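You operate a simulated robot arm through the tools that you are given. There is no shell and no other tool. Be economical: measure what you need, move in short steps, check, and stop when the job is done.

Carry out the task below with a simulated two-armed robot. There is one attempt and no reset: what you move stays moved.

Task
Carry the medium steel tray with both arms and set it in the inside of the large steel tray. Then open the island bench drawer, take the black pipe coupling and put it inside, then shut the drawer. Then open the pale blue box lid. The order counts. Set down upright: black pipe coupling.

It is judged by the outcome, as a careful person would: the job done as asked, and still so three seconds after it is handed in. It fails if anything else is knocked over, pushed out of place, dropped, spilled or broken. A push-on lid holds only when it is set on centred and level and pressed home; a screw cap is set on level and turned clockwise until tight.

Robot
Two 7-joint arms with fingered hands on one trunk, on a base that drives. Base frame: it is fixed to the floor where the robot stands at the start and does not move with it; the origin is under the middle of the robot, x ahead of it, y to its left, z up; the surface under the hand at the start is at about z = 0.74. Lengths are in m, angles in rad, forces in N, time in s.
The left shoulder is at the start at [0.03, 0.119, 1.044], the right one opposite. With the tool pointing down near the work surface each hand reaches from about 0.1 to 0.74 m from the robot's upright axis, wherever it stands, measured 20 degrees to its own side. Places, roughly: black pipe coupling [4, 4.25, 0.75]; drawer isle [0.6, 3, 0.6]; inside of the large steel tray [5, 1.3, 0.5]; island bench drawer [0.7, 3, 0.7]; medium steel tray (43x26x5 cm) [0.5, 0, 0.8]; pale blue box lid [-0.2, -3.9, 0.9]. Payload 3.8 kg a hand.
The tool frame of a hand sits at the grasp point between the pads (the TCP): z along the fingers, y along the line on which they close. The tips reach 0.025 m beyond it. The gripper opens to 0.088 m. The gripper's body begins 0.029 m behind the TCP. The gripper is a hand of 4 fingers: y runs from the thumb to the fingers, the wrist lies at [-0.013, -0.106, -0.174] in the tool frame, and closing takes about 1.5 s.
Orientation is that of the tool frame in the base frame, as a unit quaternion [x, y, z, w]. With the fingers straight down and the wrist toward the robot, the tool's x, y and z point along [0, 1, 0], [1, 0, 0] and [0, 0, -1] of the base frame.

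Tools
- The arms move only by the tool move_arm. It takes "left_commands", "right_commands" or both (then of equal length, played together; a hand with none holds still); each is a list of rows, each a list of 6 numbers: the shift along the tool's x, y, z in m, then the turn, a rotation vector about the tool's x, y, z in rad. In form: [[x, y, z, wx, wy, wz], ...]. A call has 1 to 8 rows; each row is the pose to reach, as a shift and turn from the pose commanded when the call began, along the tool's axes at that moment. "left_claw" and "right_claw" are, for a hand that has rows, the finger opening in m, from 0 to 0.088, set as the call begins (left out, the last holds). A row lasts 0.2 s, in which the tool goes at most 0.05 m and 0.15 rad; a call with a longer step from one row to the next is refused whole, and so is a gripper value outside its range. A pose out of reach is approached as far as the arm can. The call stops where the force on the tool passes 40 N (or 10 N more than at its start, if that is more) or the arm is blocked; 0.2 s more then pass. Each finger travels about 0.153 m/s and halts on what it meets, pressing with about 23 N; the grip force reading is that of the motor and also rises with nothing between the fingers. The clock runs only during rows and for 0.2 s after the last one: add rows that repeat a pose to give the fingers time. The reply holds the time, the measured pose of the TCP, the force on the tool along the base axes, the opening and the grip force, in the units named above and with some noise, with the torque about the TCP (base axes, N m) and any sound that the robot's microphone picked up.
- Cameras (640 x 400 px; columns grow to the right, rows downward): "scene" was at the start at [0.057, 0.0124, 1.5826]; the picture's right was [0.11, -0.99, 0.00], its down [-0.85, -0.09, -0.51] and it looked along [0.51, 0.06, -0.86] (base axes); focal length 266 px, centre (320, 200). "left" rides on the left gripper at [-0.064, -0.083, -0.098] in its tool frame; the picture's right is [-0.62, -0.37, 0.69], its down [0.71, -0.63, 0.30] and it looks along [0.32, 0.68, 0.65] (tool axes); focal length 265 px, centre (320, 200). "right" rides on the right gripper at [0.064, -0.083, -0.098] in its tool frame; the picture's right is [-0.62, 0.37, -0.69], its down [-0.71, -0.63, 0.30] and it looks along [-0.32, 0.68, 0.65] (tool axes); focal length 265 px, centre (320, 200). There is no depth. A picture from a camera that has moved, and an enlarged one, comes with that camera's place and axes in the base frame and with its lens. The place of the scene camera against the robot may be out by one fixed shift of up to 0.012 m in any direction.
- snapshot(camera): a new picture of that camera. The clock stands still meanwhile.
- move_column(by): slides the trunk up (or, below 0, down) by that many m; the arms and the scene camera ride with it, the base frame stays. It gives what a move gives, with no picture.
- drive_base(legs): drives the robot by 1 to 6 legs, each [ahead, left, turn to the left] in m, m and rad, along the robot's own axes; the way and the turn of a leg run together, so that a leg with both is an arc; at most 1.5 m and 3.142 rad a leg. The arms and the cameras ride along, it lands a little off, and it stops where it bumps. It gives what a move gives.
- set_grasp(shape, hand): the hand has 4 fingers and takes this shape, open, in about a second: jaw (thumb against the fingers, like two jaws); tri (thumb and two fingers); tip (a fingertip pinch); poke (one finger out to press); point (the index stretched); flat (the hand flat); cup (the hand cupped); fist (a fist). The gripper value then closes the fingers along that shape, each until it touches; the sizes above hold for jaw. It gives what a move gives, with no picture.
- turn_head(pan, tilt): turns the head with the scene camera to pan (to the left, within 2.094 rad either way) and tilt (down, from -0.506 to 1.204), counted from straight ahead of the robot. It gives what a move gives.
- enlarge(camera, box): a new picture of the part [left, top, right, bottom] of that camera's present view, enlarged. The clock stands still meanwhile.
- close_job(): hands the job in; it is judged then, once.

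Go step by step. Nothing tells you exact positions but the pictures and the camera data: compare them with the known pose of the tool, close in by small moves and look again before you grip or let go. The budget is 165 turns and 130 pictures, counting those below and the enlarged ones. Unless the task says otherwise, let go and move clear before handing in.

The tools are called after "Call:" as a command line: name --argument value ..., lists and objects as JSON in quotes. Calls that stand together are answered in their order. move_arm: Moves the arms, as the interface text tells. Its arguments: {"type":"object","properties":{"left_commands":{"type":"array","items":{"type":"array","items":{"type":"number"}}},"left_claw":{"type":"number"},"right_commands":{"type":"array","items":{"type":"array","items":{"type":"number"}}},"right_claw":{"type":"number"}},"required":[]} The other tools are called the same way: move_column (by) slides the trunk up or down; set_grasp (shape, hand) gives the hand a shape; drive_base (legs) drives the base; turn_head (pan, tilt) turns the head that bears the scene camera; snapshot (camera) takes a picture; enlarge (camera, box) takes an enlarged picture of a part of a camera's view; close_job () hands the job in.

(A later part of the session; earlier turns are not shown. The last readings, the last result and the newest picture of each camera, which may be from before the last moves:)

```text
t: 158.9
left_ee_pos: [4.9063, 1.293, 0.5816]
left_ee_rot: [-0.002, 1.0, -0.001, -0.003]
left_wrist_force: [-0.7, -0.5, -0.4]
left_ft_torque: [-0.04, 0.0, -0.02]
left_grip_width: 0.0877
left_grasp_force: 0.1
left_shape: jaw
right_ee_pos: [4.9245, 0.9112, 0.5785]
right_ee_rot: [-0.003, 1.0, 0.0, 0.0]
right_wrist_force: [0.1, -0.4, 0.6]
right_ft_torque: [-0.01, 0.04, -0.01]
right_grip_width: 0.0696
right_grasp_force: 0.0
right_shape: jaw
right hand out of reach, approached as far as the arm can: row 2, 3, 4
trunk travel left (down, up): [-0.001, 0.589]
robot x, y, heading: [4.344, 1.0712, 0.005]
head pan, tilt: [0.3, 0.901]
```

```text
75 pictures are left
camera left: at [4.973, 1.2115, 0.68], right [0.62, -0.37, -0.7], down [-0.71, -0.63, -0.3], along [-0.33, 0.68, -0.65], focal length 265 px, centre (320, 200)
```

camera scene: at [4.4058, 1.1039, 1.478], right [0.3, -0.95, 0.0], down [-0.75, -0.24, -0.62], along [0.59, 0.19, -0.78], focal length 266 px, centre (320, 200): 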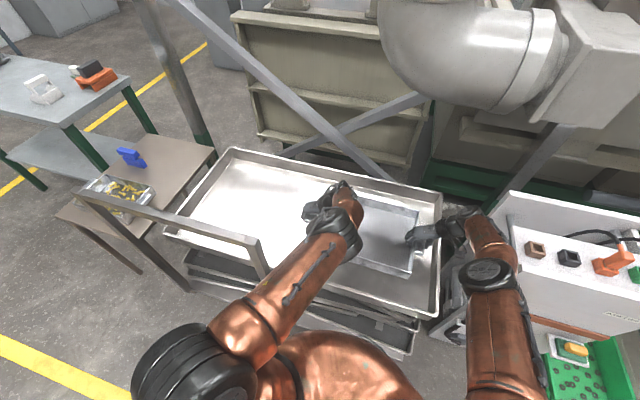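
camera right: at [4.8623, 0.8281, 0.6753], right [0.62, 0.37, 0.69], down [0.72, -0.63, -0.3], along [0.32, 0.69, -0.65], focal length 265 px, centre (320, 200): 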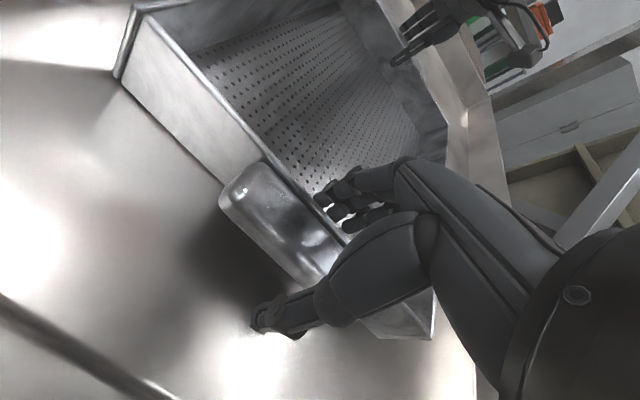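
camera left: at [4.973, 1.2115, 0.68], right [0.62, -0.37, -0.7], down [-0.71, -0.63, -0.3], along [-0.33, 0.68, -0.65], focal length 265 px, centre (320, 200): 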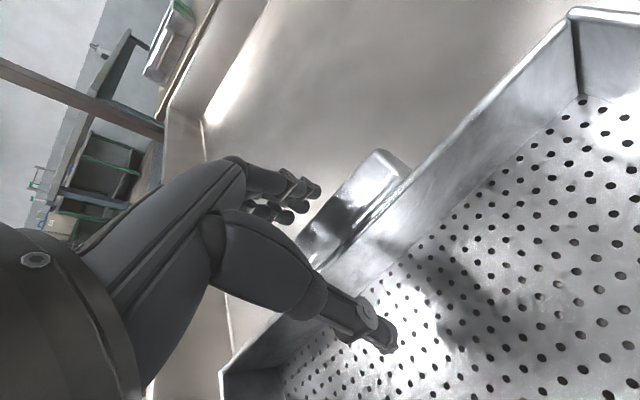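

The tray stays put, resting flat. I raise the trunk well above the frame and view the result.

Call:
move_column --by 0.47

Call:
drive_base --legs '[[-0.6, 0, 0]]'

Call:
snapshot --camera "scene"

```text
refused: 0.47 is not a number from -0.4 to 0.4
```

```text
t: 160.6
left_ee_pos: [4.7566, 1.2873, 0.5883]
left_ee_rot: [0.017, 1.0, -0.003, 0.014]
left_wrist_force: [8.0, -0.3, 2.0]
left_ft_torque: [0.1, 0.06, -0.36]
left_grip_width: 0.0877
left_grasp_force: 0.2
left_shape: jaw
right_ee_pos: [4.7586, 0.9087, 0.5774]
right_ee_rot: [-0.001, 1.0, 0.001, 0.0]
right_wrist_force: [0.3, -1.0, -0.2]
right_ft_torque: [-0.02, 0.01, -0.01]
right_grip_width: 0.0698
right_grasp_force: 0.0
right_shape: jaw
trunk travel left (down, up): [-0.001, 0.589]
robot x, y, heading: [4.1779, 1.0761, 0.003]
head pan, tilt: [0.3, 0.901]
stopped in leg 1: the force on the tool passed its limit at 76 N (the readings are from after the stop); the commanded pose is now the measured one
```

```text
74 pictures are left
camera scene: at [4.2396, 1.1027, 1.3929], right [0.3, -0.95, 0.0], down [-0.75, -0.23, -0.62], along [0.59, 0.18, -0.78], focal length 266 px, centre (320, 200)
```

scene: 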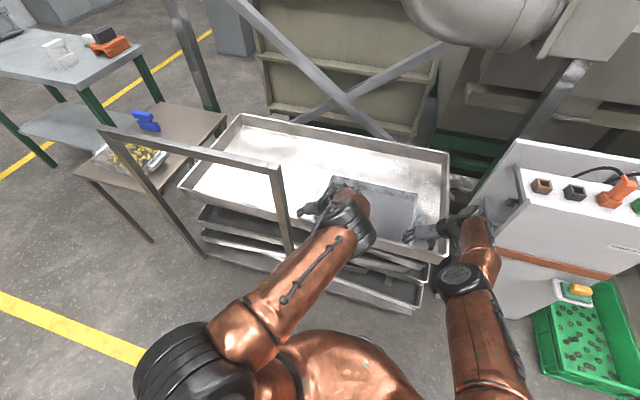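

I chained the retreat after a refused lift — my mistake; the left hand touched something on the way back. I now raise first and check for any shift.

Call:
move_column --by 0.4

Call:
snapshot --camera "scene"

Call:
snapshot --camera "left"

```text
t: 164.4
left_ee_pos: [4.7537, 1.2877, 0.9877]
left_ee_rot: [0.015, 1.0, -0.003, 0.013]
left_wrist_force: [0.0, -0.5, 0.4]
left_ft_torque: [0.01, -0.01, 0.01]
left_grip_width: 0.0878
left_grasp_force: 0.1
left_shape: jaw
right_ee_pos: [4.7582, 0.9095, 0.9779]
right_ee_rot: [-0.001, 1.0, 0.0, 0.001]
right_wrist_force: [-0.1, -0.1, 0.1]
right_ft_torque: [0.02, -0.01, -0.02]
right_grip_width: 0.0698
right_grasp_force: 0.1
right_shape: jaw
trunk travel left (down, up): [-0.401, 0.189]
robot x, y, heading: [4.1772, 1.0767, -0.001]
head pan, tilt: [0.3, 0.901]
```

```text
73 pictures are left
camera scene: at [4.2383, 1.1029, 1.7928], right [0.3, -0.95, 0.0], down [-0.75, -0.23, -0.62], along [0.59, 0.18, -0.78], focal length 266 px, centre (320, 200)
```

scene: 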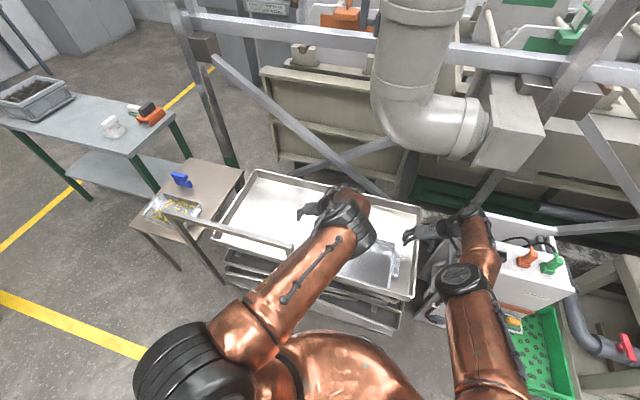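

```text
72 pictures are left
camera left: at [4.8136, 1.2036, 1.0884], right [0.63, -0.39, -0.67], down [-0.72, -0.61, -0.32], along [-0.29, 0.69, -0.67], focal length 265 px, centre (320, 200)
```

left: 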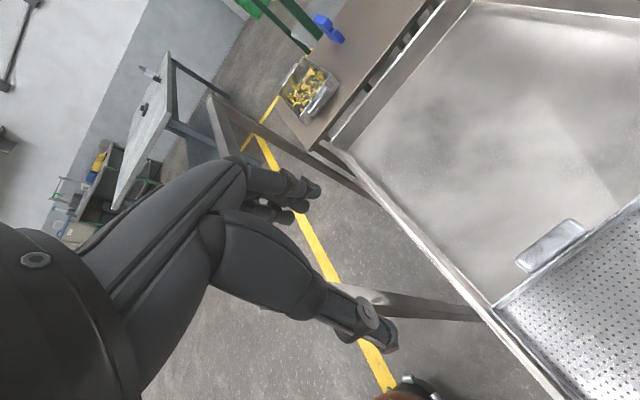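

The tray seems to have slid towards the large tray's front wall. I back off and inspect.

Call:
drive_base --legs '[[-0.45, 0, 0]]'

Call:
turn_head --pan 0.0 --tilt 0.8

Call:
enlarge --camera "scene" --box '[180, 100, 420, 260]'

```text
t: 167.2
left_ee_pos: [4.2987, 1.2865, 0.9879]
left_ee_rot: [0.015, 1.0, -0.003, 0.014]
left_wrist_force: [0.2, -1.2, 0.8]
left_ft_torque: [-0.02, -0.03, -0.04]
left_grip_width: 0.0876
left_grasp_force: 0.0
left_shape: jaw
right_ee_pos: [4.3022, 0.9082, 0.9771]
right_ee_rot: [0.001, 1.0, 0.001, 0.001]
right_wrist_force: [-0.6, -0.3, -0.5]
right_ft_torque: [-0.04, 0.02, 0.01]
right_grip_width: 0.0699
right_grasp_force: 0.1
right_shape: jaw
trunk travel left (down, up): [-0.401, 0.189]
robot x, y, heading: [3.7188, 1.0768, 0.004]
head pan, tilt: [0.3, 0.901]
```

```text
t: 168.0
left_ee_pos: [4.2989, 1.2858, 0.9868]
left_ee_rot: [0.015, 1.0, -0.003, 0.012]
left_wrist_force: [0.5, -0.1, -0.3]
left_ft_torque: [-0.04, 0.02, 0.01]
left_grip_width: 0.088
left_grasp_force: 0.0
left_shape: jaw
right_ee_pos: [4.3037, 0.9085, 0.9781]
right_ee_rot: [0.0, 1.0, 0.001, 0.001]
right_wrist_force: [-0.2, -1.0, -0.3]
right_ft_torque: [0.01, 0.01, -0.04]
right_grip_width: 0.0698
right_grasp_force: 0.1
right_shape: jaw
trunk travel left (down, up): [-0.401, 0.189]
robot x, y, heading: [3.7185, 1.0764, 0.007]
head pan, tilt: [0.0, 0.799]
```

```text
2.50 times, centred on (300, 180) of scene
camera zoom: at [3.7917, 1.08, 1.8008], right [0.0, -1.0, 0.0], down [-0.72, 0.0, -0.7], along [0.7, 0.0, -0.72], focal length 665 px, centre (370, 250)
```

zoom: 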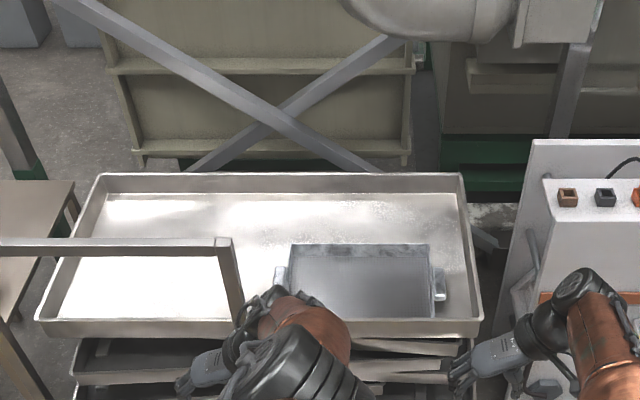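

The tray lies inside the large tray, flat behind its front wall. I turn both hands back to the neutral pose and take one more clear look.

Call:
move_arm --left_commands '[[0.01, 0, 0, 0, 0, 0.14], [0.02, 0, 0, 0, 0, 0.28], [0.03, 0, 0, 0, 0, 0.42], [0.04, 0, 0, 0, 0, 0.56], [0.05, 0, 0, 0, 0, 0.7], [0.06, 0, 0, 0, 0, 0.84], [0.07, 0, 0, 0, 0, 0.98], [0.08, 0, 0, 0, 0, 1.12]]' --right_commands '[[0.01, 0, 0, 0, 0, 0.14], [0.02, 0, 0, 0, 0, 0.28], [0.03, 0, 0, 0, 0, 0.42], [0.04, 0, 0, 0, 0, 0.56], [0.05, 0, 0, 0, 0, 0.7], [0.06, 0, 0, 0, 0, 0.84], [0.07, 0, 0, 0, 0, 0.98], [0.08, 0, 0, 0, 0, 1.12]]' --right_claw 0.088

Call:
move_arm --left_commands '[[0, 0, 0, 0, 0, 0.14], [0, 0, 0, 0, 0, 0.28], [0, 0, 0, 0, 0, 0.42], [0, 0, 0, 0, 0, 0.451]]' --right_commands '[[0, 0, 0, 0, 0, 0.14], [0, 0, 0, 0, 0, 0.28], [0, 0, 0, 0, 0, 0.42], [0, 0, 0, 0, 0, 0.451]]'

Call:
enlarge --camera "scene" --box '[180, 100, 420, 260]'

```text
t: 169.8
left_ee_pos: [4.2178, 1.2899, 0.9843]
left_ee_rot: [0.545, 0.839, 0.005, 0.014]
left_wrist_force: [-0.5, -0.5, 0.2]
left_ft_torque: [-0.01, -0.01, 0.02]
left_grip_width: 0.0878
left_grasp_force: 0.1
left_shape: jaw
right_ee_pos: [4.3668, 0.8796, 0.899]
right_ee_rot: [0.532, 0.846, 0.002, -0.001]
right_wrist_force: [0.4, 0.6, -0.5]
right_ft_torque: [-0.03, 0.0, 0.0]
right_grip_width: 0.0879
right_grasp_force: 0.1
right_shape: jaw
right hand out of reach, approached as far as the arm can: row 1, 2, 3, 4, 5, 6, 7, 8
trunk travel left (down, up): [-0.401, 0.189]
robot x, y, heading: [3.7222, 1.0743, -0.002]
head pan, tilt: [0.0, 0.799]
```

```text
t: 170.8
left_ee_pos: [4.2203, 1.2887, 0.9861]
left_ee_rot: [0.719, 0.695, 0.008, 0.011]
left_wrist_force: [-0.2, 0.6, -0.2]
left_ft_torque: [-0.01, 0.01, 0.01]
left_grip_width: 0.0878
left_grasp_force: 0.1
left_shape: jaw
right_ee_pos: [4.3813, 0.88, 0.8865]
right_ee_rot: [0.708, 0.706, 0.001, 0.0]
right_wrist_force: [-0.3, -0.3, 0.0]
right_ft_torque: [-0.01, 0.02, -0.01]
right_grip_width: 0.0879
right_grasp_force: 0.1
right_shape: jaw
right hand out of reach, approached as far as the arm can: row 1, 2, 3, 4
trunk travel left (down, up): [-0.401, 0.189]
robot x, y, heading: [3.7176, 1.0746, -0.0]
head pan, tilt: [0.0, 0.799]
```

```text
2.50 times, centred on (300, 180) of scene
camera zoom: at [3.7914, 1.0802, 1.8008], right [0.0, -1.0, 0.0], down [-0.72, 0.0, -0.7], along [0.7, 0.0, -0.72], focal length 665 px, centre (370, 250)
```

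zoom: 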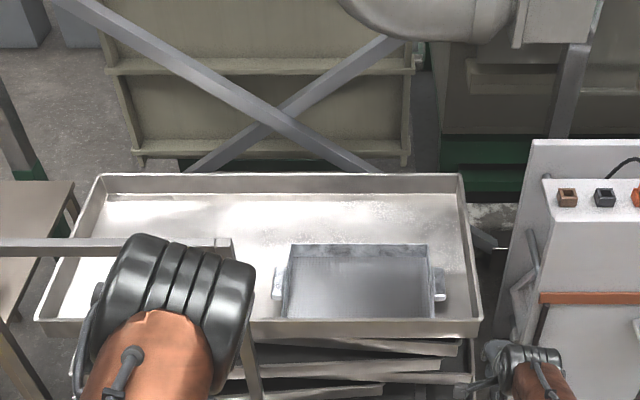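

The medium tray sits flat inside. Now I drive to the front of the island bench's drawer, facing it from the +x side.

Call:
drive_base --legs '[[-1.4, 0, 0], [0, 1.5, 0], [0, 0, 3.14], [0, -0.43, 0]]'

Call:
turn_head --pan 0.0 --tilt 0.5

Call:
snapshot --camera "scene"

```text
t: 194.2
left_ee_pos: [1.8091, 2.78, 0.9851]
left_ee_rot: [-0.69, 0.724, 0.011, -0.008]
left_wrist_force: [-0.7, 0.2, 0.2]
left_ft_torque: [0.02, 0.0, 0.0]
left_grip_width: 0.0878
left_grasp_force: 0.1
left_shape: jaw
right_ee_pos: [1.6545, 3.1914, 0.8869]
right_ee_rot: [-0.701, 0.714, 0.0, -0.001]
right_wrist_force: [0.2, -0.4, -0.2]
right_ft_torque: [0.01, 0.03, 0.02]
right_grip_width: 0.088
right_grasp_force: 0.0
right_shape: jaw
trunk travel left (down, up): [-0.401, 0.189]
robot x, y, heading: [2.3088, 2.9828, 3.125]
head pan, tilt: [0.0, 0.799]
```

```text
t: 195.0
left_ee_pos: [1.8075, 2.779, 0.9859]
left_ee_rot: [-0.689, 0.724, 0.012, -0.008]
left_wrist_force: [-0.1, -0.6, 0.3]
left_ft_torque: [0.01, 0.01, 0.01]
left_grip_width: 0.0878
left_grasp_force: 0.1
left_shape: jaw
right_ee_pos: [1.6534, 3.1919, 0.8873]
right_ee_rot: [-0.701, 0.713, 0.0, -0.002]
right_wrist_force: [-0.5, -0.2, -0.2]
right_ft_torque: [-0.01, 0.01, -0.05]
right_grip_width: 0.0881
right_grasp_force: 0.1
right_shape: jaw
trunk travel left (down, up): [-0.401, 0.189]
robot x, y, heading: [2.3104, 2.9844, 3.127]
head pan, tilt: [0.0, 0.499]
```

```text
69 pictures are left
camera scene: at [2.2482, 2.9905, 1.8267], right [0.02, 1.0, 0.0], down [0.48, -0.01, -0.88], along [-0.88, 0.01, -0.48], focal length 266 px, centre (320, 200)
```

scene: 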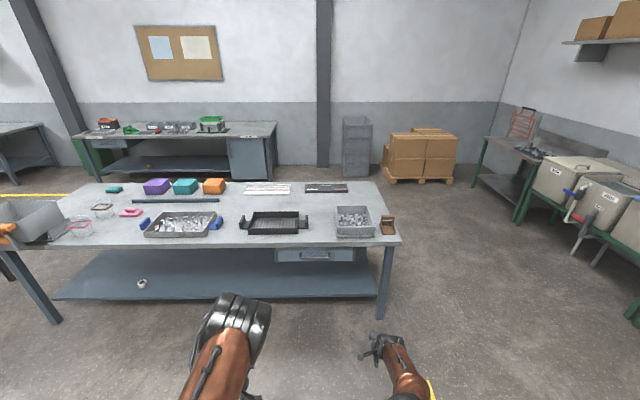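

The drawer is straight ahead with a bar handle. I zoom on it.

Call:
enlarge --camera "scene" --box '[260, 230, 380, 280]'

Call:
drive_base --legs '[[0.55, 0, 0.015]]'

Call:
turn_head --pan 0.0 --tilt 0.8

Call:
snapshot --camera "scene"

```text
5.33 times, centred on (320, 255) of scene
camera zoom: at [2.2482, 2.9905, 1.8267], right [0.02, 1.0, 0.0], down [0.48, -0.01, -0.88], along [-0.88, 0.01, -0.48], focal length 1420 px, centre (320, -93)
```

zoom: 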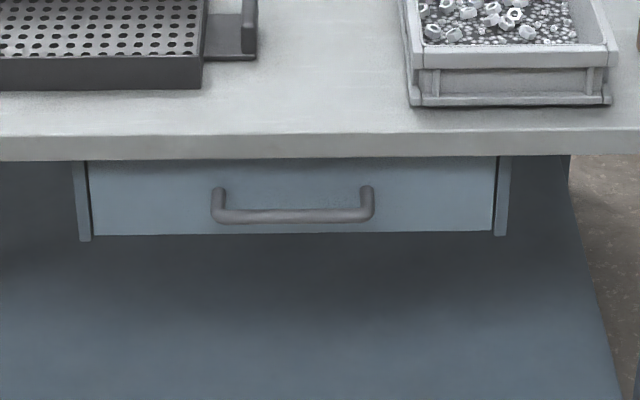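

```text
t: 198.1
left_ee_pos: [1.2668, 2.7778, 0.9857]
left_ee_rot: [-0.696, 0.718, 0.011, -0.007]
left_wrist_force: [0.6, -0.4, -0.6]
left_ft_torque: [0.02, -0.02, -0.01]
left_grip_width: 0.088
left_grasp_force: 0.0
left_shape: jaw
right_ee_pos: [1.1074, 3.1869, 0.888]
right_ee_rot: [-0.706, 0.708, 0.001, 0.0]
right_wrist_force: [-0.2, 0.4, -0.1]
right_ft_torque: [0.03, 0.01, 0.01]
right_grip_width: 0.0881
right_grasp_force: 0.1
right_shape: jaw
trunk travel left (down, up): [-0.401, 0.189]
robot x, y, heading: [1.7652, 2.993, 3.14]
head pan, tilt: [0.0, 0.499]
```

```text
t: 198.9
left_ee_pos: [1.2673, 2.777, 0.9854]
left_ee_rot: [-0.695, 0.719, 0.011, -0.008]
left_wrist_force: [0.3, 0.7, -0.8]
left_ft_torque: [0.01, -0.03, 0.01]
left_grip_width: 0.0876
left_grasp_force: 0.1
left_shape: jaw
right_ee_pos: [1.1071, 3.1871, 0.8884]
right_ee_rot: [-0.707, 0.708, 0.0, -0.001]
right_wrist_force: [0.1, -0.3, -0.1]
right_ft_torque: [0.01, 0.0, 0.01]
right_grip_width: 0.0879
right_grasp_force: 0.1
right_shape: jaw
trunk travel left (down, up): [-0.401, 0.189]
robot x, y, heading: [1.7672, 2.9907, 3.14]
head pan, tilt: [0.0, 0.799]
```

```text
67 pictures are left
camera scene: at [1.715, 2.995, 1.8009], right [0.0, 1.0, 0.0], down [0.72, 0.0, -0.7], along [-0.7, 0.0, -0.72], focal length 266 px, centre (320, 200)
```

scene: 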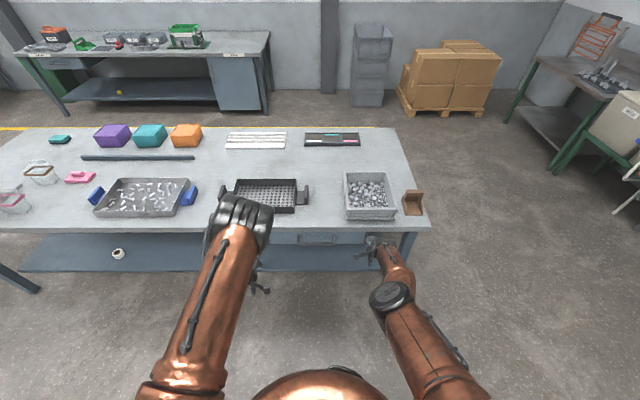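

The handle is a horizontal bar about 0.2 m wide. I take the hand-camera views to triangulate it.

Call:
snapshot --camera "right"

Call:
snapshot --camera "left"

Call:
enlarge --camera "scene" --box '[270, 215, 390, 265]'

```text
66 pictures are left
camera right: at [1.1915, 3.1234, 0.9852], right [-0.37, 0.62, 0.69], down [0.63, 0.71, -0.31], along [-0.68, 0.33, -0.65], focal length 265 px, centre (320, 200)
```

right: 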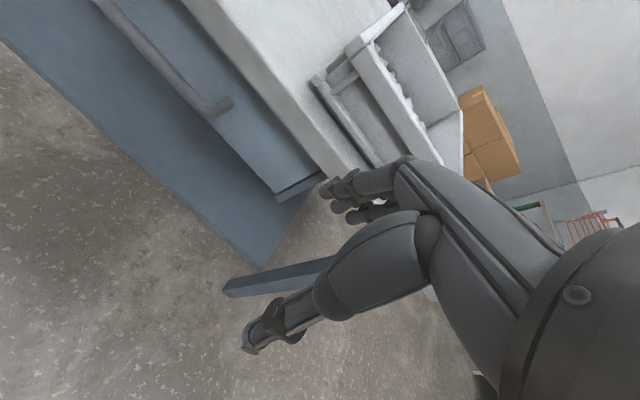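

```text
65 pictures are left
camera left: at [1.3563, 2.8391, 1.0825], right [0.37, 0.61, -0.7], down [0.6, -0.73, -0.32], along [-0.71, -0.3, -0.64], focal length 265 px, centre (320, 200)
```

left: 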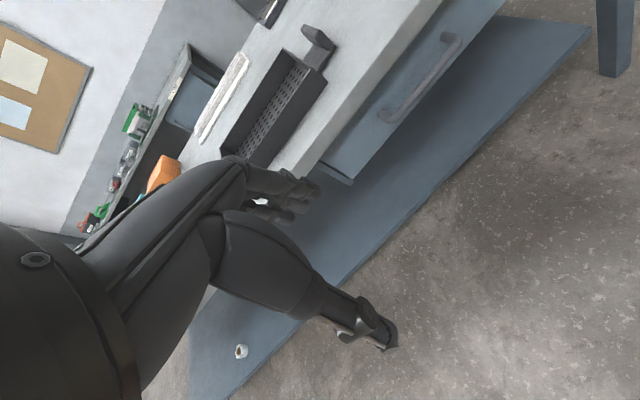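

```text
5.33 times, centred on (330, 240) of scene
camera zoom: at [1.715, 2.995, 1.8009], right [0.0, 1.0, 0.0], down [0.72, 0.0, -0.7], along [-0.7, 0.0, -0.72], focal length 1420 px, centre (267, -13)
```

zoom: 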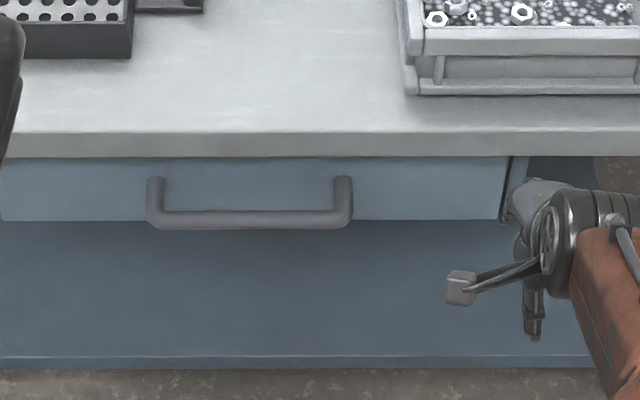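

The bar handle is at x≈0.925, y 2.89–3.06, z≈0.69, with a finger-width gap behind. I pitch the right hand forward for a vertical pinch, lower the trunk, and line up.

Call:
drive_base --legs '[[0, 0.15, 0]]'

Call:
move_arm --right_commands '[[0, -0.02, 0, -0.131, 0, 0], [0, -0.04, 0, -0.262, 0, 0], [0, -0.06, 0, -0.393, 0, 0], [0, -0.08, 0, -0.524, 0, 0], [0, -0.1, 0, -0.655, 0, 0], [0, -0.12, 0, -0.785, 0, 0], [0, -0.13, 0, -0.916, 0, 0], [0, -0.13, 0, -1.047, 0, 0]]' --right_claw 0.07

Call:
move_column --by -0.2

Call:
snapshot --camera "scene"

```text
t: 200.3
left_ee_pos: [1.2657, 2.6283, 0.9853]
left_ee_rot: [-0.694, 0.72, 0.011, -0.007]
left_wrist_force: [0.6, -0.3, -0.1]
left_ft_torque: [0.0, -0.01, -0.01]
left_grip_width: 0.0876
left_grasp_force: 0.1
left_shape: jaw
right_ee_pos: [1.107, 3.0387, 0.8868]
right_ee_rot: [-0.705, 0.709, 0.0, 0.0]
right_wrist_force: [0.2, -0.2, 0.1]
right_ft_torque: [-0.01, 0.01, 0.0]
right_grip_width: 0.0879
right_grasp_force: 0.1
right_shape: jaw
trunk travel left (down, up): [-0.401, 0.189]
robot x, y, heading: [1.7664, 2.8422, 3.137]
head pan, tilt: [0.0, 0.799]
```

```text
t: 202.1
left_ee_pos: [1.2676, 2.63, 0.9862]
left_ee_rot: [-0.694, 0.72, 0.012, -0.008]
left_wrist_force: [0.2, -0.1, 0.0]
left_ft_torque: [0.0, 0.02, -0.02]
left_grip_width: 0.088
left_grasp_force: 0.1
left_shape: jaw
right_ee_pos: [1.1103, 3.2044, 0.9871]
right_ee_rot: [-0.61, 0.613, 0.355, -0.354]
right_wrist_force: [-0.1, 0.5, 0.3]
right_ft_torque: [0.02, -0.01, -0.01]
right_grip_width: 0.0701
right_grasp_force: 0.0
right_shape: jaw
right hand out of reach, approached as far as the arm can: row 1, 2, 3, 4, 5, 6, 7, 8
trunk travel left (down, up): [-0.401, 0.189]
robot x, y, heading: [1.7687, 2.8384, 3.141]
head pan, tilt: [0.0, 0.799]
```

```text
t: 204.3
left_ee_pos: [1.2675, 2.6292, 0.7848]
left_ee_rot: [-0.694, 0.72, 0.013, -0.008]
left_wrist_force: [-0.2, 0.0, -0.4]
left_ft_torque: [0.01, 0.0, 0.0]
left_grip_width: 0.0878
left_grasp_force: 0.0
left_shape: jaw
right_ee_pos: [1.1103, 3.2027, 0.7875]
right_ee_rot: [-0.61, 0.613, 0.355, -0.354]
right_wrist_force: [-0.4, -0.6, -0.8]
right_ft_torque: [0.0, 0.01, 0.01]
right_grip_width: 0.0704
right_grasp_force: 0.1
right_shape: jaw
trunk travel left (down, up): [-0.201, 0.389]
robot x, y, heading: [1.7621, 2.8429, 3.143]
head pan, tilt: [0.0, 0.799]
```

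```text
63 pictures are left
camera scene: at [1.7145, 2.8466, 1.601], right [0.0, 1.0, 0.0], down [0.72, 0.0, -0.7], along [-0.7, 0.0, -0.72], focal length 266 px, centre (320, 200)
```

scene: 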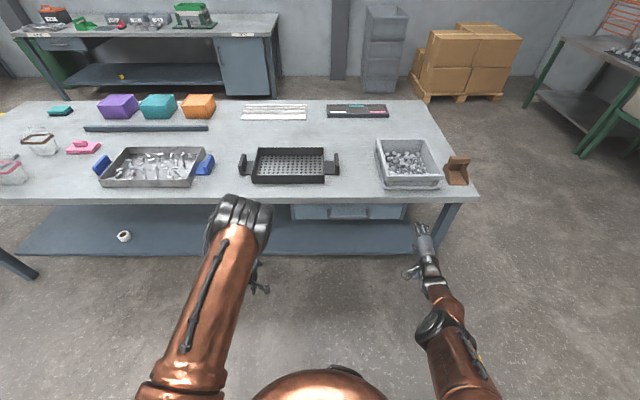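

The right arm is in an awkward branch and drifted outward. I test sliding it back inward.

Call:
move_arm --right_commands '[[0.04, 0, 0, 0, 0, 0], [0.08, 0, 0, 0, 0, 0], [0.12, 0, 0, 0, 0, 0], [0.16, 0, 0, 0, 0, 0], [0.2, 0, 0, 0, 0, 0]]'

```text
t: 205.5
left_ee_pos: [1.2677, 2.6303, 0.785]
left_ee_rot: [-0.694, 0.72, 0.011, -0.006]
left_wrist_force: [0.6, 0.0, 0.5]
left_ft_torque: [0.06, 0.02, 0.0]
left_grip_width: 0.0878
left_grasp_force: 0.0
left_shape: jaw
right_ee_pos: [1.0882, 3.0892, 0.7725]
right_ee_rot: [0.612, -0.612, -0.351, 0.357]
right_wrist_force: [0.6, 0.3, 0.4]
right_ft_torque: [0.0, -0.01, 0.01]
right_grip_width: 0.0699
right_grasp_force: 0.1
right_shape: jaw
right hand out of reach, approached as far as the arm can: row 3, 4, 5
trunk travel left (down, up): [-0.201, 0.389]
robot x, y, heading: [1.7666, 2.8406, 3.14]
head pan, tilt: [0.0, 0.799]
```

That lateral offset (0.25 m right) works; I shift the base instead and lower the trunk to handle height.

Call:
move_column --by -0.068

Call:
drive_base --legs '[[0, 0.1, 0], [0.08, 0, 0]]'

Call:
turn_head --pan -0.2 --tilt 0.85

Call:
snapshot --camera "scene"

Call:
snapshot --camera "right"

```text
t: 206.5
left_ee_pos: [1.268, 2.6291, 0.719]
left_ee_rot: [-0.694, 0.72, 0.011, -0.008]
left_wrist_force: [0.3, -0.5, 0.5]
left_ft_torque: [-0.01, -0.03, 0.04]
left_grip_width: 0.0878
left_grasp_force: 0.0
left_shape: jaw
right_ee_pos: [1.0875, 3.0905, 0.7053]
right_ee_rot: [0.613, -0.611, -0.351, 0.358]
right_wrist_force: [-0.5, 0.4, -0.8]
right_ft_torque: [0.0, -0.04, -0.02]
right_grip_width: 0.0701
right_grasp_force: 0.0
right_shape: jaw
trunk travel left (down, up): [-0.133, 0.457]
robot x, y, heading: [1.768, 2.8436, 3.135]
head pan, tilt: [0.0, 0.799]
```

```text
t: 208.3
left_ee_pos: [1.1855, 2.5301, 0.7165]
left_ee_rot: [-0.695, 0.719, 0.012, -0.007]
left_wrist_force: [-0.1, 0.3, -0.4]
left_ft_torque: [0.0, 0.0, -0.03]
left_grip_width: 0.0879
left_grasp_force: 0.1
left_shape: jaw
right_ee_pos: [1.0056, 2.9903, 0.7038]
right_ee_rot: [0.613, -0.612, -0.35, 0.356]
right_wrist_force: [0.4, -0.6, -0.2]
right_ft_torque: [0.01, 0.03, 0.01]
right_grip_width: 0.0702
right_grasp_force: 0.0
right_shape: jaw
trunk travel left (down, up): [-0.133, 0.457]
robot x, y, heading: [1.6877, 2.7394, 3.141]
head pan, tilt: [0.0, 0.799]
```

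```text
t: 209.1
left_ee_pos: [1.186, 2.5302, 0.7179]
left_ee_rot: [-0.695, 0.718, 0.011, -0.008]
left_wrist_force: [0.1, 0.4, -0.2]
left_ft_torque: [-0.01, -0.01, 0.01]
left_grip_width: 0.0879
left_grasp_force: 0.1
left_shape: jaw
right_ee_pos: [1.0056, 2.9903, 0.7036]
right_ee_rot: [0.613, -0.611, -0.35, 0.358]
right_wrist_force: [-0.4, 0.4, -0.2]
right_ft_torque: [-0.01, 0.0, 0.04]
right_grip_width: 0.0699
right_grasp_force: 0.0
right_shape: jaw
trunk travel left (down, up): [-0.133, 0.457]
robot x, y, heading: [1.6872, 2.7439, 3.141]
head pan, tilt: [-0.201, 0.85]
```

```text
62 pictures are left
camera scene: at [1.6372, 2.7635, 1.5288], right [0.2, 0.98, 0.0], down [0.74, -0.15, -0.66], along [-0.65, 0.13, -0.75], focal length 266 px, centre (320, 200)
```

scene: 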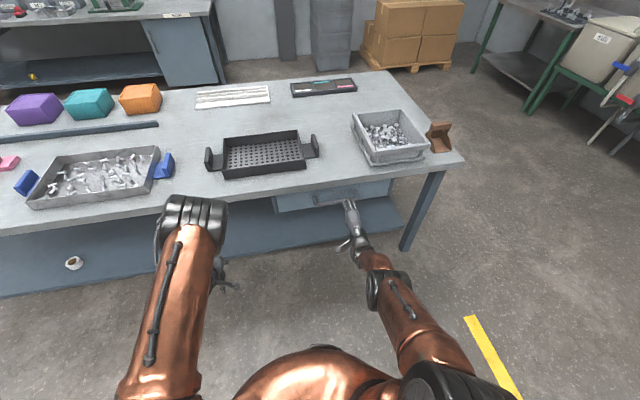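

```text
61 pictures are left
camera right: at [1.134, 2.9266, 0.681], right [0.41, 0.63, 0.66], down [0.05, 0.71, -0.7], along [-0.91, 0.32, 0.27], focal length 265 px, centre (320, 200)
```

right: 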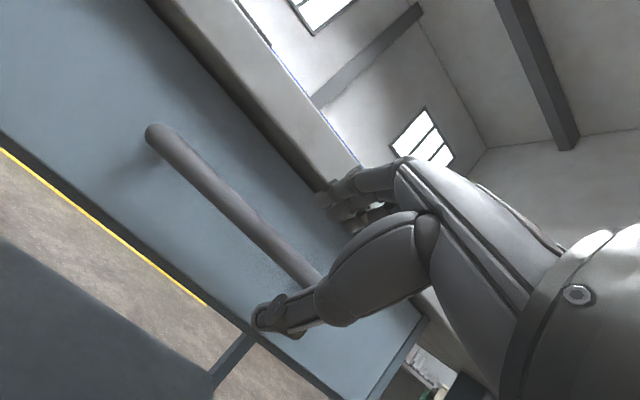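

The bar lies right between thumb and fingers (bar z≈0.69). I move forward onto it.

Call:
drive_base --legs '[[0.068, 0, 0]]'

Call:
snapshot --camera "right"

```text
t: 210.1
left_ee_pos: [1.1153, 2.5303, 0.7171]
left_ee_rot: [-0.695, 0.718, 0.011, -0.007]
left_wrist_force: [-0.6, -0.1, -0.9]
left_ft_torque: [-0.04, 0.01, -0.01]
left_grip_width: 0.0876
left_grasp_force: 0.1
left_shape: jaw
right_ee_pos: [0.9345, 2.9903, 0.704]
right_ee_rot: [0.613, -0.612, -0.35, 0.356]
right_wrist_force: [-0.3, -0.2, 0.1]
right_ft_torque: [0.0, -0.02, 0.04]
right_grip_width: 0.0701
right_grasp_force: 0.1
right_shape: jaw
trunk travel left (down, up): [-0.133, 0.457]
robot x, y, heading: [1.6167, 2.7445, 3.144]
head pan, tilt: [-0.201, 0.85]
```

```text
60 pictures are left
camera right: at [1.0635, 2.9267, 0.6801], right [0.41, 0.63, 0.66], down [0.05, 0.71, -0.7], along [-0.91, 0.32, 0.26], focal length 265 px, centre (320, 200)
```

right: 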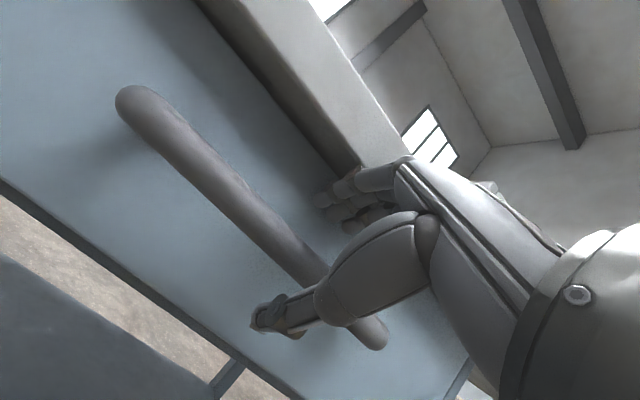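

Fingers above and thumb below the bar. I close on it.

Call:
move_arm --right_commands '[[0, -0.006, 0.004, 0, 0, 0], [0, -0.008, 0.006, 0, 0, 0], [0, -0.008, 0.006, 0, 0, 0], [0, -0.008, 0.006, 0, 0, 0], [0, -0.008, 0.006, 0, 0, 0], [0, -0.008, 0.006, 0, 0, 0], [0, -0.008, 0.006, 0, 0, 0], [0, -0.008, 0.006, 0, 0, 0]]' --right_claw 0

Call:
snapshot --camera "right"

```text
t: 211.9
left_ee_pos: [1.1161, 2.5307, 0.7176]
left_ee_rot: [-0.695, 0.719, 0.011, -0.007]
left_wrist_force: [-0.2, -0.1, 0.4]
left_ft_torque: [-0.01, 0.0, 0.0]
left_grip_width: 0.0875
left_grasp_force: 0.1
left_shape: jaw
right_ee_pos: [0.9363, 2.9908, 0.703]
right_ee_rot: [0.613, -0.612, -0.35, 0.356]
right_wrist_force: [0.7, 0.3, -5.4]
right_ft_torque: [0.09, -0.03, 0.01]
right_grip_width: 0.0112
right_grasp_force: 23.1
right_shape: jaw
right hand out of reach, approached as far as the arm can: row 1, 2, 3, 4, 5, 6, 7, 8
trunk travel left (down, up): [-0.133, 0.457]
robot x, y, heading: [1.6163, 2.7442, 3.138]
head pan, tilt: [-0.201, 0.85]
```

```text
59 pictures are left
camera right: at [1.0643, 2.9268, 0.6804], right [0.41, 0.63, 0.66], down [0.05, 0.71, -0.7], along [-0.91, 0.32, 0.26], focal length 265 px, centre (320, 200)
```

right: 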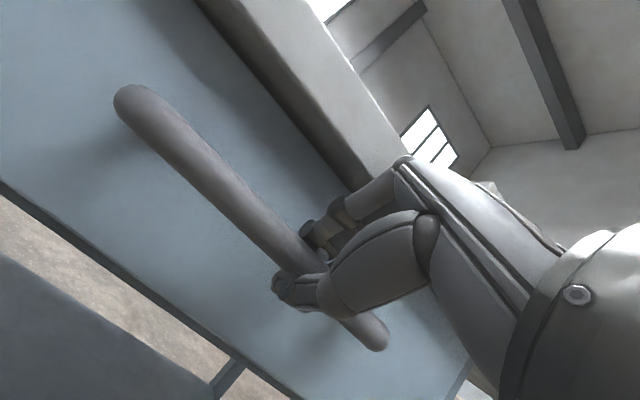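

The bar is gripped. I pull the drawer by driving backwards.

Call:
drive_base --legs '[[-0.12, 0, 0]]'

Call:
snapshot --camera "scene"

```text
t: 213.1
left_ee_pos: [1.236, 2.5291, 0.7176]
left_ee_rot: [-0.696, 0.717, 0.011, -0.009]
left_wrist_force: [0.4, -0.1, -0.5]
left_ft_torque: [-0.01, 0.01, -0.01]
left_grip_width: 0.0878
left_grasp_force: 0.0
left_shape: jaw
right_ee_pos: [1.0554, 2.9884, 0.7039]
right_ee_rot: [0.613, -0.612, -0.35, 0.357]
right_wrist_force: [-0.8, 9.0, -8.0]
right_ft_torque: [0.13, 0.0, -0.08]
right_grip_width: 0.0108
right_grasp_force: 23.4
right_shape: jaw
trunk travel left (down, up): [-0.133, 0.457]
robot x, y, heading: [1.7375, 2.742, -3.139]
head pan, tilt: [-0.201, 0.85]
```

```text
58 pictures are left
camera scene: at [1.6868, 2.7651, 1.5288], right [0.2, 0.98, 0.0], down [0.74, -0.15, -0.66], along [-0.65, 0.13, -0.75], focal length 266 px, centre (320, 200)
```

scene: 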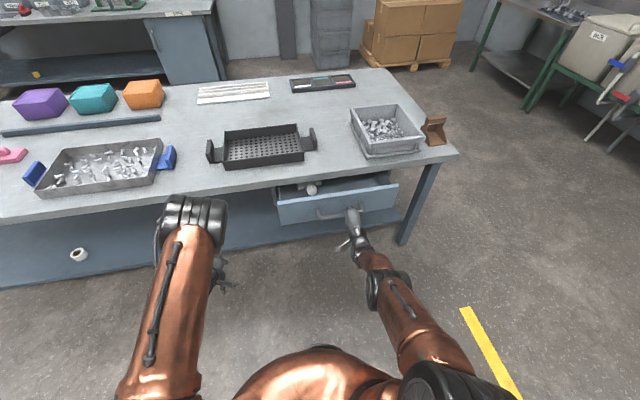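

The drawer slides out (something small is already inside). I pull it further.

Call:
drive_base --legs '[[-0.13, 0, 0]]'

Call:
enlarge --camera "scene" --box '[240, 150, 440, 275]'

```text
t: 214.4
left_ee_pos: [1.3682, 2.5289, 0.7183]
left_ee_rot: [-0.697, 0.717, 0.011, -0.009]
left_wrist_force: [0.3, -0.2, 0.3]
left_ft_torque: [0.01, 0.0, 0.02]
left_grip_width: 0.0878
left_grasp_force: 0.1
left_shape: jaw
right_ee_pos: [1.1869, 2.989, 0.7027]
right_ee_rot: [0.613, -0.611, -0.35, 0.358]
right_wrist_force: [-0.7, 9.2, -7.4]
right_ft_torque: [0.11, -0.02, -0.06]
right_grip_width: 0.011
right_grasp_force: 23.3
right_shape: jaw
trunk travel left (down, up): [-0.133, 0.457]
robot x, y, heading: [1.8677, 2.7447, -3.14]
head pan, tilt: [-0.201, 0.85]
```

```text
3.20 times, centred on (340, 212) of scene
camera zoom: at [1.8184, 2.7654, 1.5288], right [0.2, 0.98, 0.0], down [0.74, -0.15, -0.66], along [-0.65, 0.13, -0.75], focal length 852 px, centre (256, 160)
```

zoom: 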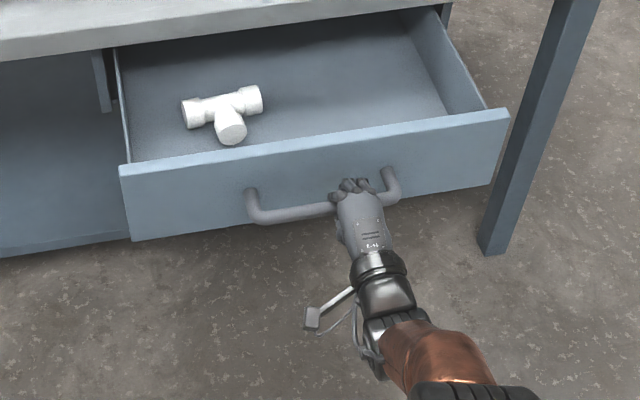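

Open by 0.25 m, enough room right of the white tee. I release the bar and back away straight.

Call:
move_arm --right_commands '[[0, 0, 0, 0, 0, 0], [0, 0, 0, 0, 0, 0], [0, 0, 0, 0, 0, 0], [0, 0, 0, 0, 0, 0], [0, 0, 0, 0, 0, 0]]' --right_claw 0.07

Call:
drive_base --legs '[[-0.25, 0, 0]]'

Call:
snapshot --camera "scene"

```text
t: 215.6
left_ee_pos: [1.369, 2.5285, 0.7188]
left_ee_rot: [-0.697, 0.717, 0.011, -0.008]
left_wrist_force: [-0.3, -0.5, 0.0]
left_ft_torque: [-0.04, 0.04, -0.01]
left_grip_width: 0.0875
left_grasp_force: 0.1
left_shape: jaw
right_ee_pos: [1.1855, 2.9882, 0.7038]
right_ee_rot: [0.614, -0.611, -0.35, 0.357]
right_wrist_force: [0.5, 0.3, 1.6]
right_ft_torque: [0.01, 0.04, 0.01]
right_grip_width: 0.0701
right_grasp_force: 0.0
right_shape: jaw
trunk travel left (down, up): [-0.133, 0.457]
robot x, y, heading: [1.8651, 2.7424, -3.142]
head pan, tilt: [-0.201, 0.85]
```

```text
t: 217.4
left_ee_pos: [1.6146, 2.531, 0.7179]
left_ee_rot: [-0.695, 0.719, 0.011, -0.008]
left_wrist_force: [0.1, 0.1, 0.0]
left_ft_torque: [0.03, 0.01, -0.02]
left_grip_width: 0.0877
left_grasp_force: 0.1
left_shape: jaw
right_ee_pos: [1.4351, 2.9914, 0.7053]
right_ee_rot: [-0.612, 0.613, 0.351, -0.356]
right_wrist_force: [0.2, 0.3, -0.6]
right_ft_torque: [-0.01, -0.02, 0.02]
right_grip_width: 0.0699
right_grasp_force: 0.0
right_shape: jaw
trunk travel left (down, up): [-0.133, 0.457]
robot x, y, heading: [2.1144, 2.7438, 3.137]
head pan, tilt: [-0.201, 0.85]
```

```text
56 pictures are left
camera scene: at [2.0679, 2.7641, 1.5289], right [0.2, 0.98, 0.0], down [0.74, -0.15, -0.66], along [-0.65, 0.13, -0.75], focal length 266 px, centre (320, 200)
```

scene: 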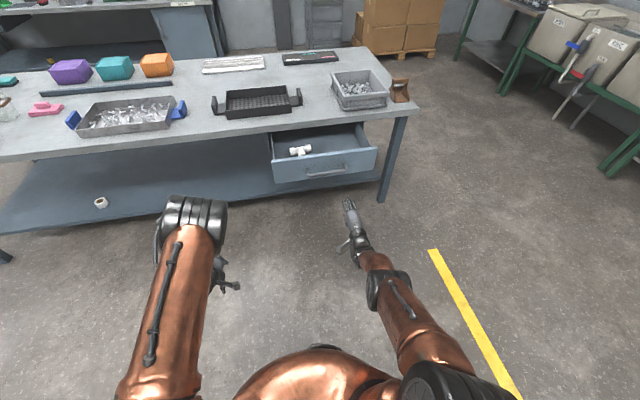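

Now for the coupling I'll use the right hand: return it to fingers-down and raised, with the left hand raised and drawn in out of the way.

Call:
move_arm --right_commands '[[0, 0.0167, -0.021, 0.131, 0, 0], [0, 0.033, -0.042, 0.262, 0, 0], [0, 0.05, -0.063, 0.393, 0, 0], [0, 0.067, -0.085, 0.524, 0, 0], [0, 0.083, -0.106, 0.655, 0, 0], [0, 0.1, -0.127, 0.785, 0, 0], [0, 0.117, -0.148, 0.916, 0, 0], [0, 0.133, -0.169, 1.047, 0, 0]]' --left_commands '[[0, -0.015, -0.03, 0, 0, 0], [0, -0.03, -0.06, 0, 0, 0], [0, -0.045, -0.09, 0, 0, 0], [0, -0.06, -0.12, 0, 0, 0], [0, -0.08, -0.15, 0, 0, 0], [0, -0.1, -0.18, 0, 0, 0], [0, -0.12, -0.2, 0, 0, 0], [0, -0.15, -0.22, 0, 0, 0]]'

Call:
snapshot --camera "scene"

```text
t: 219.2
left_ee_pos: [1.7417, 2.5148, 0.9326]
left_ee_rot: [-0.694, 0.72, 0.01, -0.008]
left_wrist_force: [-0.2, 0.0, -0.3]
left_ft_torque: [-0.02, 0.0, 0.0]
left_grip_width: 0.0882
left_grasp_force: 0.1
left_shape: jaw
left hand out of reach, approached as far as the arm can: row 8
right_ee_pos: [1.517, 2.9939, 0.9034]
right_ee_rot: [0.708, -0.706, 0.003, 0.002]
right_wrist_force: [0.3, 0.5, -0.5]
right_ft_torque: [0.0, 0.0, -0.04]
right_grip_width: 0.07
right_grasp_force: 0.0
right_shape: jaw
right hand out of reach, approached as far as the arm can: row 1, 2, 3, 4
trunk travel left (down, up): [-0.133, 0.457]
robot x, y, heading: [2.1163, 2.7416, 3.139]
head pan, tilt: [-0.201, 0.85]
```

```text
55 pictures are left
camera scene: at [2.0679, 2.7656, 1.5289], right [0.2, 0.98, 0.0], down [0.74, -0.15, -0.66], along [-0.65, 0.13, -0.75], focal length 266 px, centre (320, 200)
```

scene: 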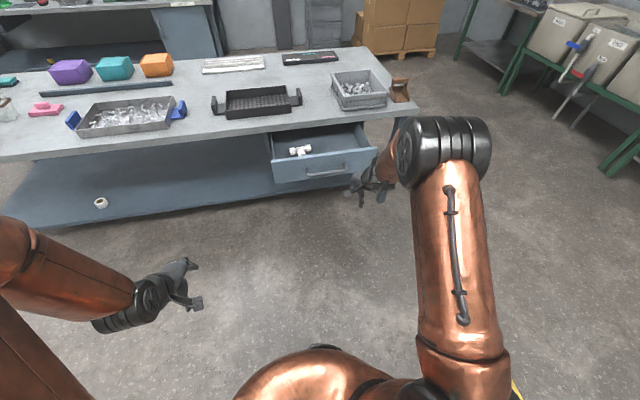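

Both arms are tidy. I raise the trunk for clearance and drive around the near end of the coupling table to its right side.

Call:
move_column --by 0.2

Call:
drive_base --legs '[[0, 0, -1.568], [-0.2, 0, 0], [0, -1.5, 0], [0, -0.65, 0]]'

Call:
turn_head --pan 0 --tilt 0.6

Call:
snapshot --camera "scene"

```text
t: 221.4
left_ee_pos: [1.7395, 2.5131, 1.1321]
left_ee_rot: [-0.695, 0.718, 0.012, -0.007]
left_wrist_force: [-0.3, -0.2, 0.5]
left_ft_torque: [0.01, 0.03, 0.0]
left_grip_width: 0.0876
left_grasp_force: 0.0
left_shape: jaw
right_ee_pos: [1.5155, 2.9928, 1.1038]
right_ee_rot: [0.708, -0.706, 0.002, 0.002]
right_wrist_force: [1.0, 0.6, 0.0]
right_ft_torque: [0.01, 0.03, 0.02]
right_grip_width: 0.0697
right_grasp_force: 0.2
right_shape: jaw
trunk travel left (down, up): [-0.333, 0.257]
robot x, y, heading: [2.1178, 2.7436, 3.143]
head pan, tilt: [-0.201, 0.85]
```

```text
t: 237.0
left_ee_pos: [4.0295, 3.0472, 1.1317]
left_ee_rot: [-0.024, 1.0, 0.013, 0.002]
left_wrist_force: [-0.4, 0.2, -0.3]
left_ft_torque: [-0.01, 0.01, 0.0]
left_grip_width: 0.0877
left_grasp_force: 0.3
left_shape: jaw
right_ee_pos: [4.489, 3.3069, 1.1039]
right_ee_rot: [-0.042, 0.999, 0.0, -0.004]
right_wrist_force: [-0.2, 0.0, -0.2]
right_ft_torque: [-0.01, 0.0, -0.02]
right_grip_width: 0.0701
right_grasp_force: 0.1
right_shape: jaw
trunk travel left (down, up): [-0.333, 0.257]
robot x, y, heading: [4.2884, 2.6883, 1.646]
head pan, tilt: [-0.201, 0.85]
```

```text
t: 237.8
left_ee_pos: [4.0274, 3.0462, 1.1319]
left_ee_rot: [-0.023, 1.0, 0.013, 0.003]
left_wrist_force: [0.6, 0.7, -0.2]
left_ft_torque: [-0.02, 0.02, -0.01]
left_grip_width: 0.0878
left_grasp_force: 0.1
left_shape: jaw
right_ee_pos: [4.4886, 3.3072, 1.104]
right_ee_rot: [-0.041, 0.999, -0.001, -0.004]
right_wrist_force: [0.9, 0.6, 0.5]
right_ft_torque: [-0.01, 0.01, 0.0]
right_grip_width: 0.0698
right_grasp_force: 0.1
right_shape: jaw
trunk travel left (down, up): [-0.333, 0.257]
robot x, y, heading: [4.2874, 2.6947, 1.651]
head pan, tilt: [0.0, 0.6]
```

```text
54 pictures are left
camera scene: at [4.2917, 2.7643, 1.7497], right [1.0, 0.08, 0.0], down [0.04, -0.56, -0.82], along [-0.06, 0.82, -0.57], focal length 266 px, centre (320, 200)
```

scene: 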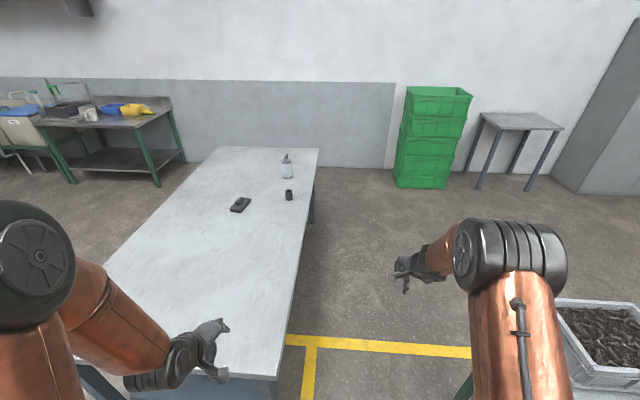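

I correct the heading, slide right into the aisle, go up alongside, then face the table.

Call:
drive_base --legs '[[0, -0.28, -0.078], [1.22, 0, 0], [0, 0, 1.571]]'

Call:
turn_head --pan 0 --tilt 0.9

Call:
snapshot --camera "scene"

Call:
snapshot --camera "right"

```text
t: 249.3
left_ee_pos: [4.1678, 3.6968, 1.1316]
left_ee_rot: [-0.703, 0.711, 0.012, -0.007]
left_wrist_force: [-0.1, -0.3, 1.0]
left_ft_torque: [0.01, 0.02, 0.0]
left_grip_width: 0.0878
left_grasp_force: 0.1
left_shape: jaw
right_ee_pos: [3.9331, 4.1725, 1.1031]
right_ee_rot: [0.717, -0.697, 0.004, 0.003]
right_wrist_force: [0.6, 0.0, -0.1]
right_ft_torque: [0.02, 0.0, 0.01]
right_grip_width: 0.0699
right_grasp_force: 0.1
right_shape: jaw
trunk travel left (down, up): [-0.333, 0.257]
robot x, y, heading: [4.541, 3.9351, -3.119]
head pan, tilt: [0.0, 0.6]
```

```text
t: 250.1
left_ee_pos: [4.1683, 3.6965, 1.1315]
left_ee_rot: [-0.704, 0.71, 0.012, -0.008]
left_wrist_force: [-0.7, 0.9, -0.5]
left_ft_torque: [0.03, 0.02, -0.03]
left_grip_width: 0.088
left_grasp_force: 0.2
left_shape: jaw
right_ee_pos: [3.932, 4.1713, 1.1034]
right_ee_rot: [0.717, -0.698, 0.003, 0.002]
right_wrist_force: [0.0, 0.1, 0.2]
right_ft_torque: [-0.02, -0.02, -0.03]
right_grip_width: 0.0698
right_grasp_force: 0.1
right_shape: jaw
trunk travel left (down, up): [-0.333, 0.257]
robot x, y, heading: [4.5382, 3.9356, -3.122]
head pan, tilt: [0.0, 0.901]
```

```text
53 pictures are left
camera scene: at [4.4909, 3.9407, 1.725], right [-0.02, 1.0, 0.0], down [0.78, 0.02, -0.62], along [-0.62, -0.01, -0.78], focal length 266 px, centre (320, 200)
```

scene: 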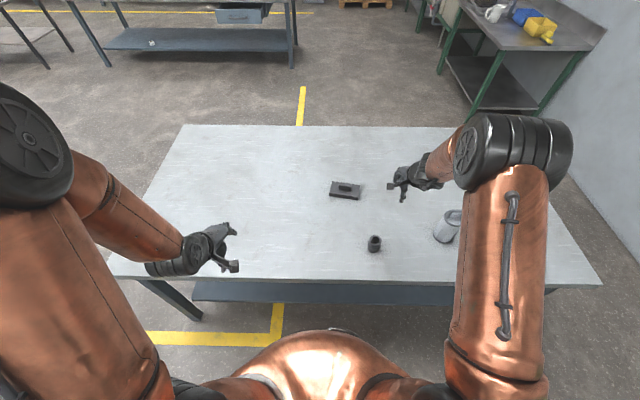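

```text
52 pictures are left
camera right: at [4.0189, 4.1106, 1.2014], right [-0.39, 0.61, 0.69], down [0.61, 0.73, -0.31], along [-0.69, 0.3, -0.66], focal length 265 px, centre (320, 200)
```

right: 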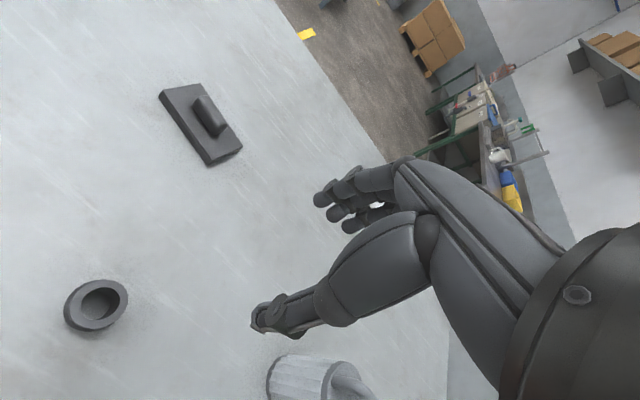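

The coupling stands upright near (3.98, 4.13). I zoom for its size and height.

Call:
enlarge --camera "scene" --box '[330, 215, 480, 275]'

Call:
enlarge --camera "right" --box '[30, 240, 180, 360]'

```text
4.27 times, centred on (405, 245) of scene
camera zoom: at [4.4909, 3.9407, 1.725], right [-0.02, 1.0, 0.0], down [0.78, 0.02, -0.62], along [-0.62, -0.01, -0.78], focal length 1136 px, centre (-43, 8)
```

zoom: 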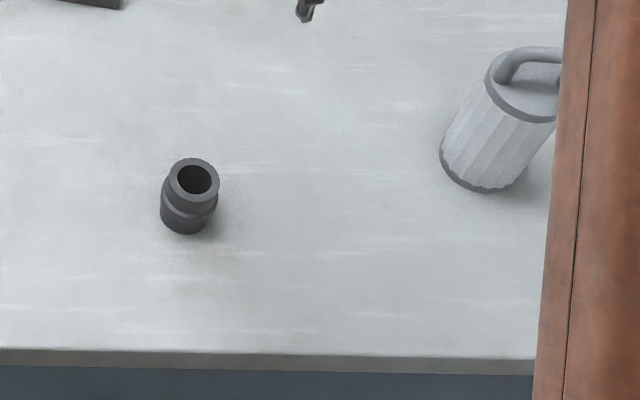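

```text
3.33 times, centred on (105, 300) of right
camera zoom: at [4.0189, 4.1106, 1.2014], right [-0.39, 0.61, 0.69], down [0.61, 0.73, -0.31], along [-0.69, 0.3, -0.66], focal length 885 px, centre (1037, -133)
```

zoom: 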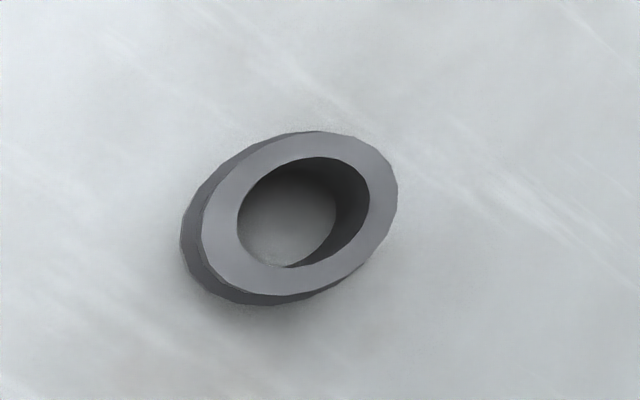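

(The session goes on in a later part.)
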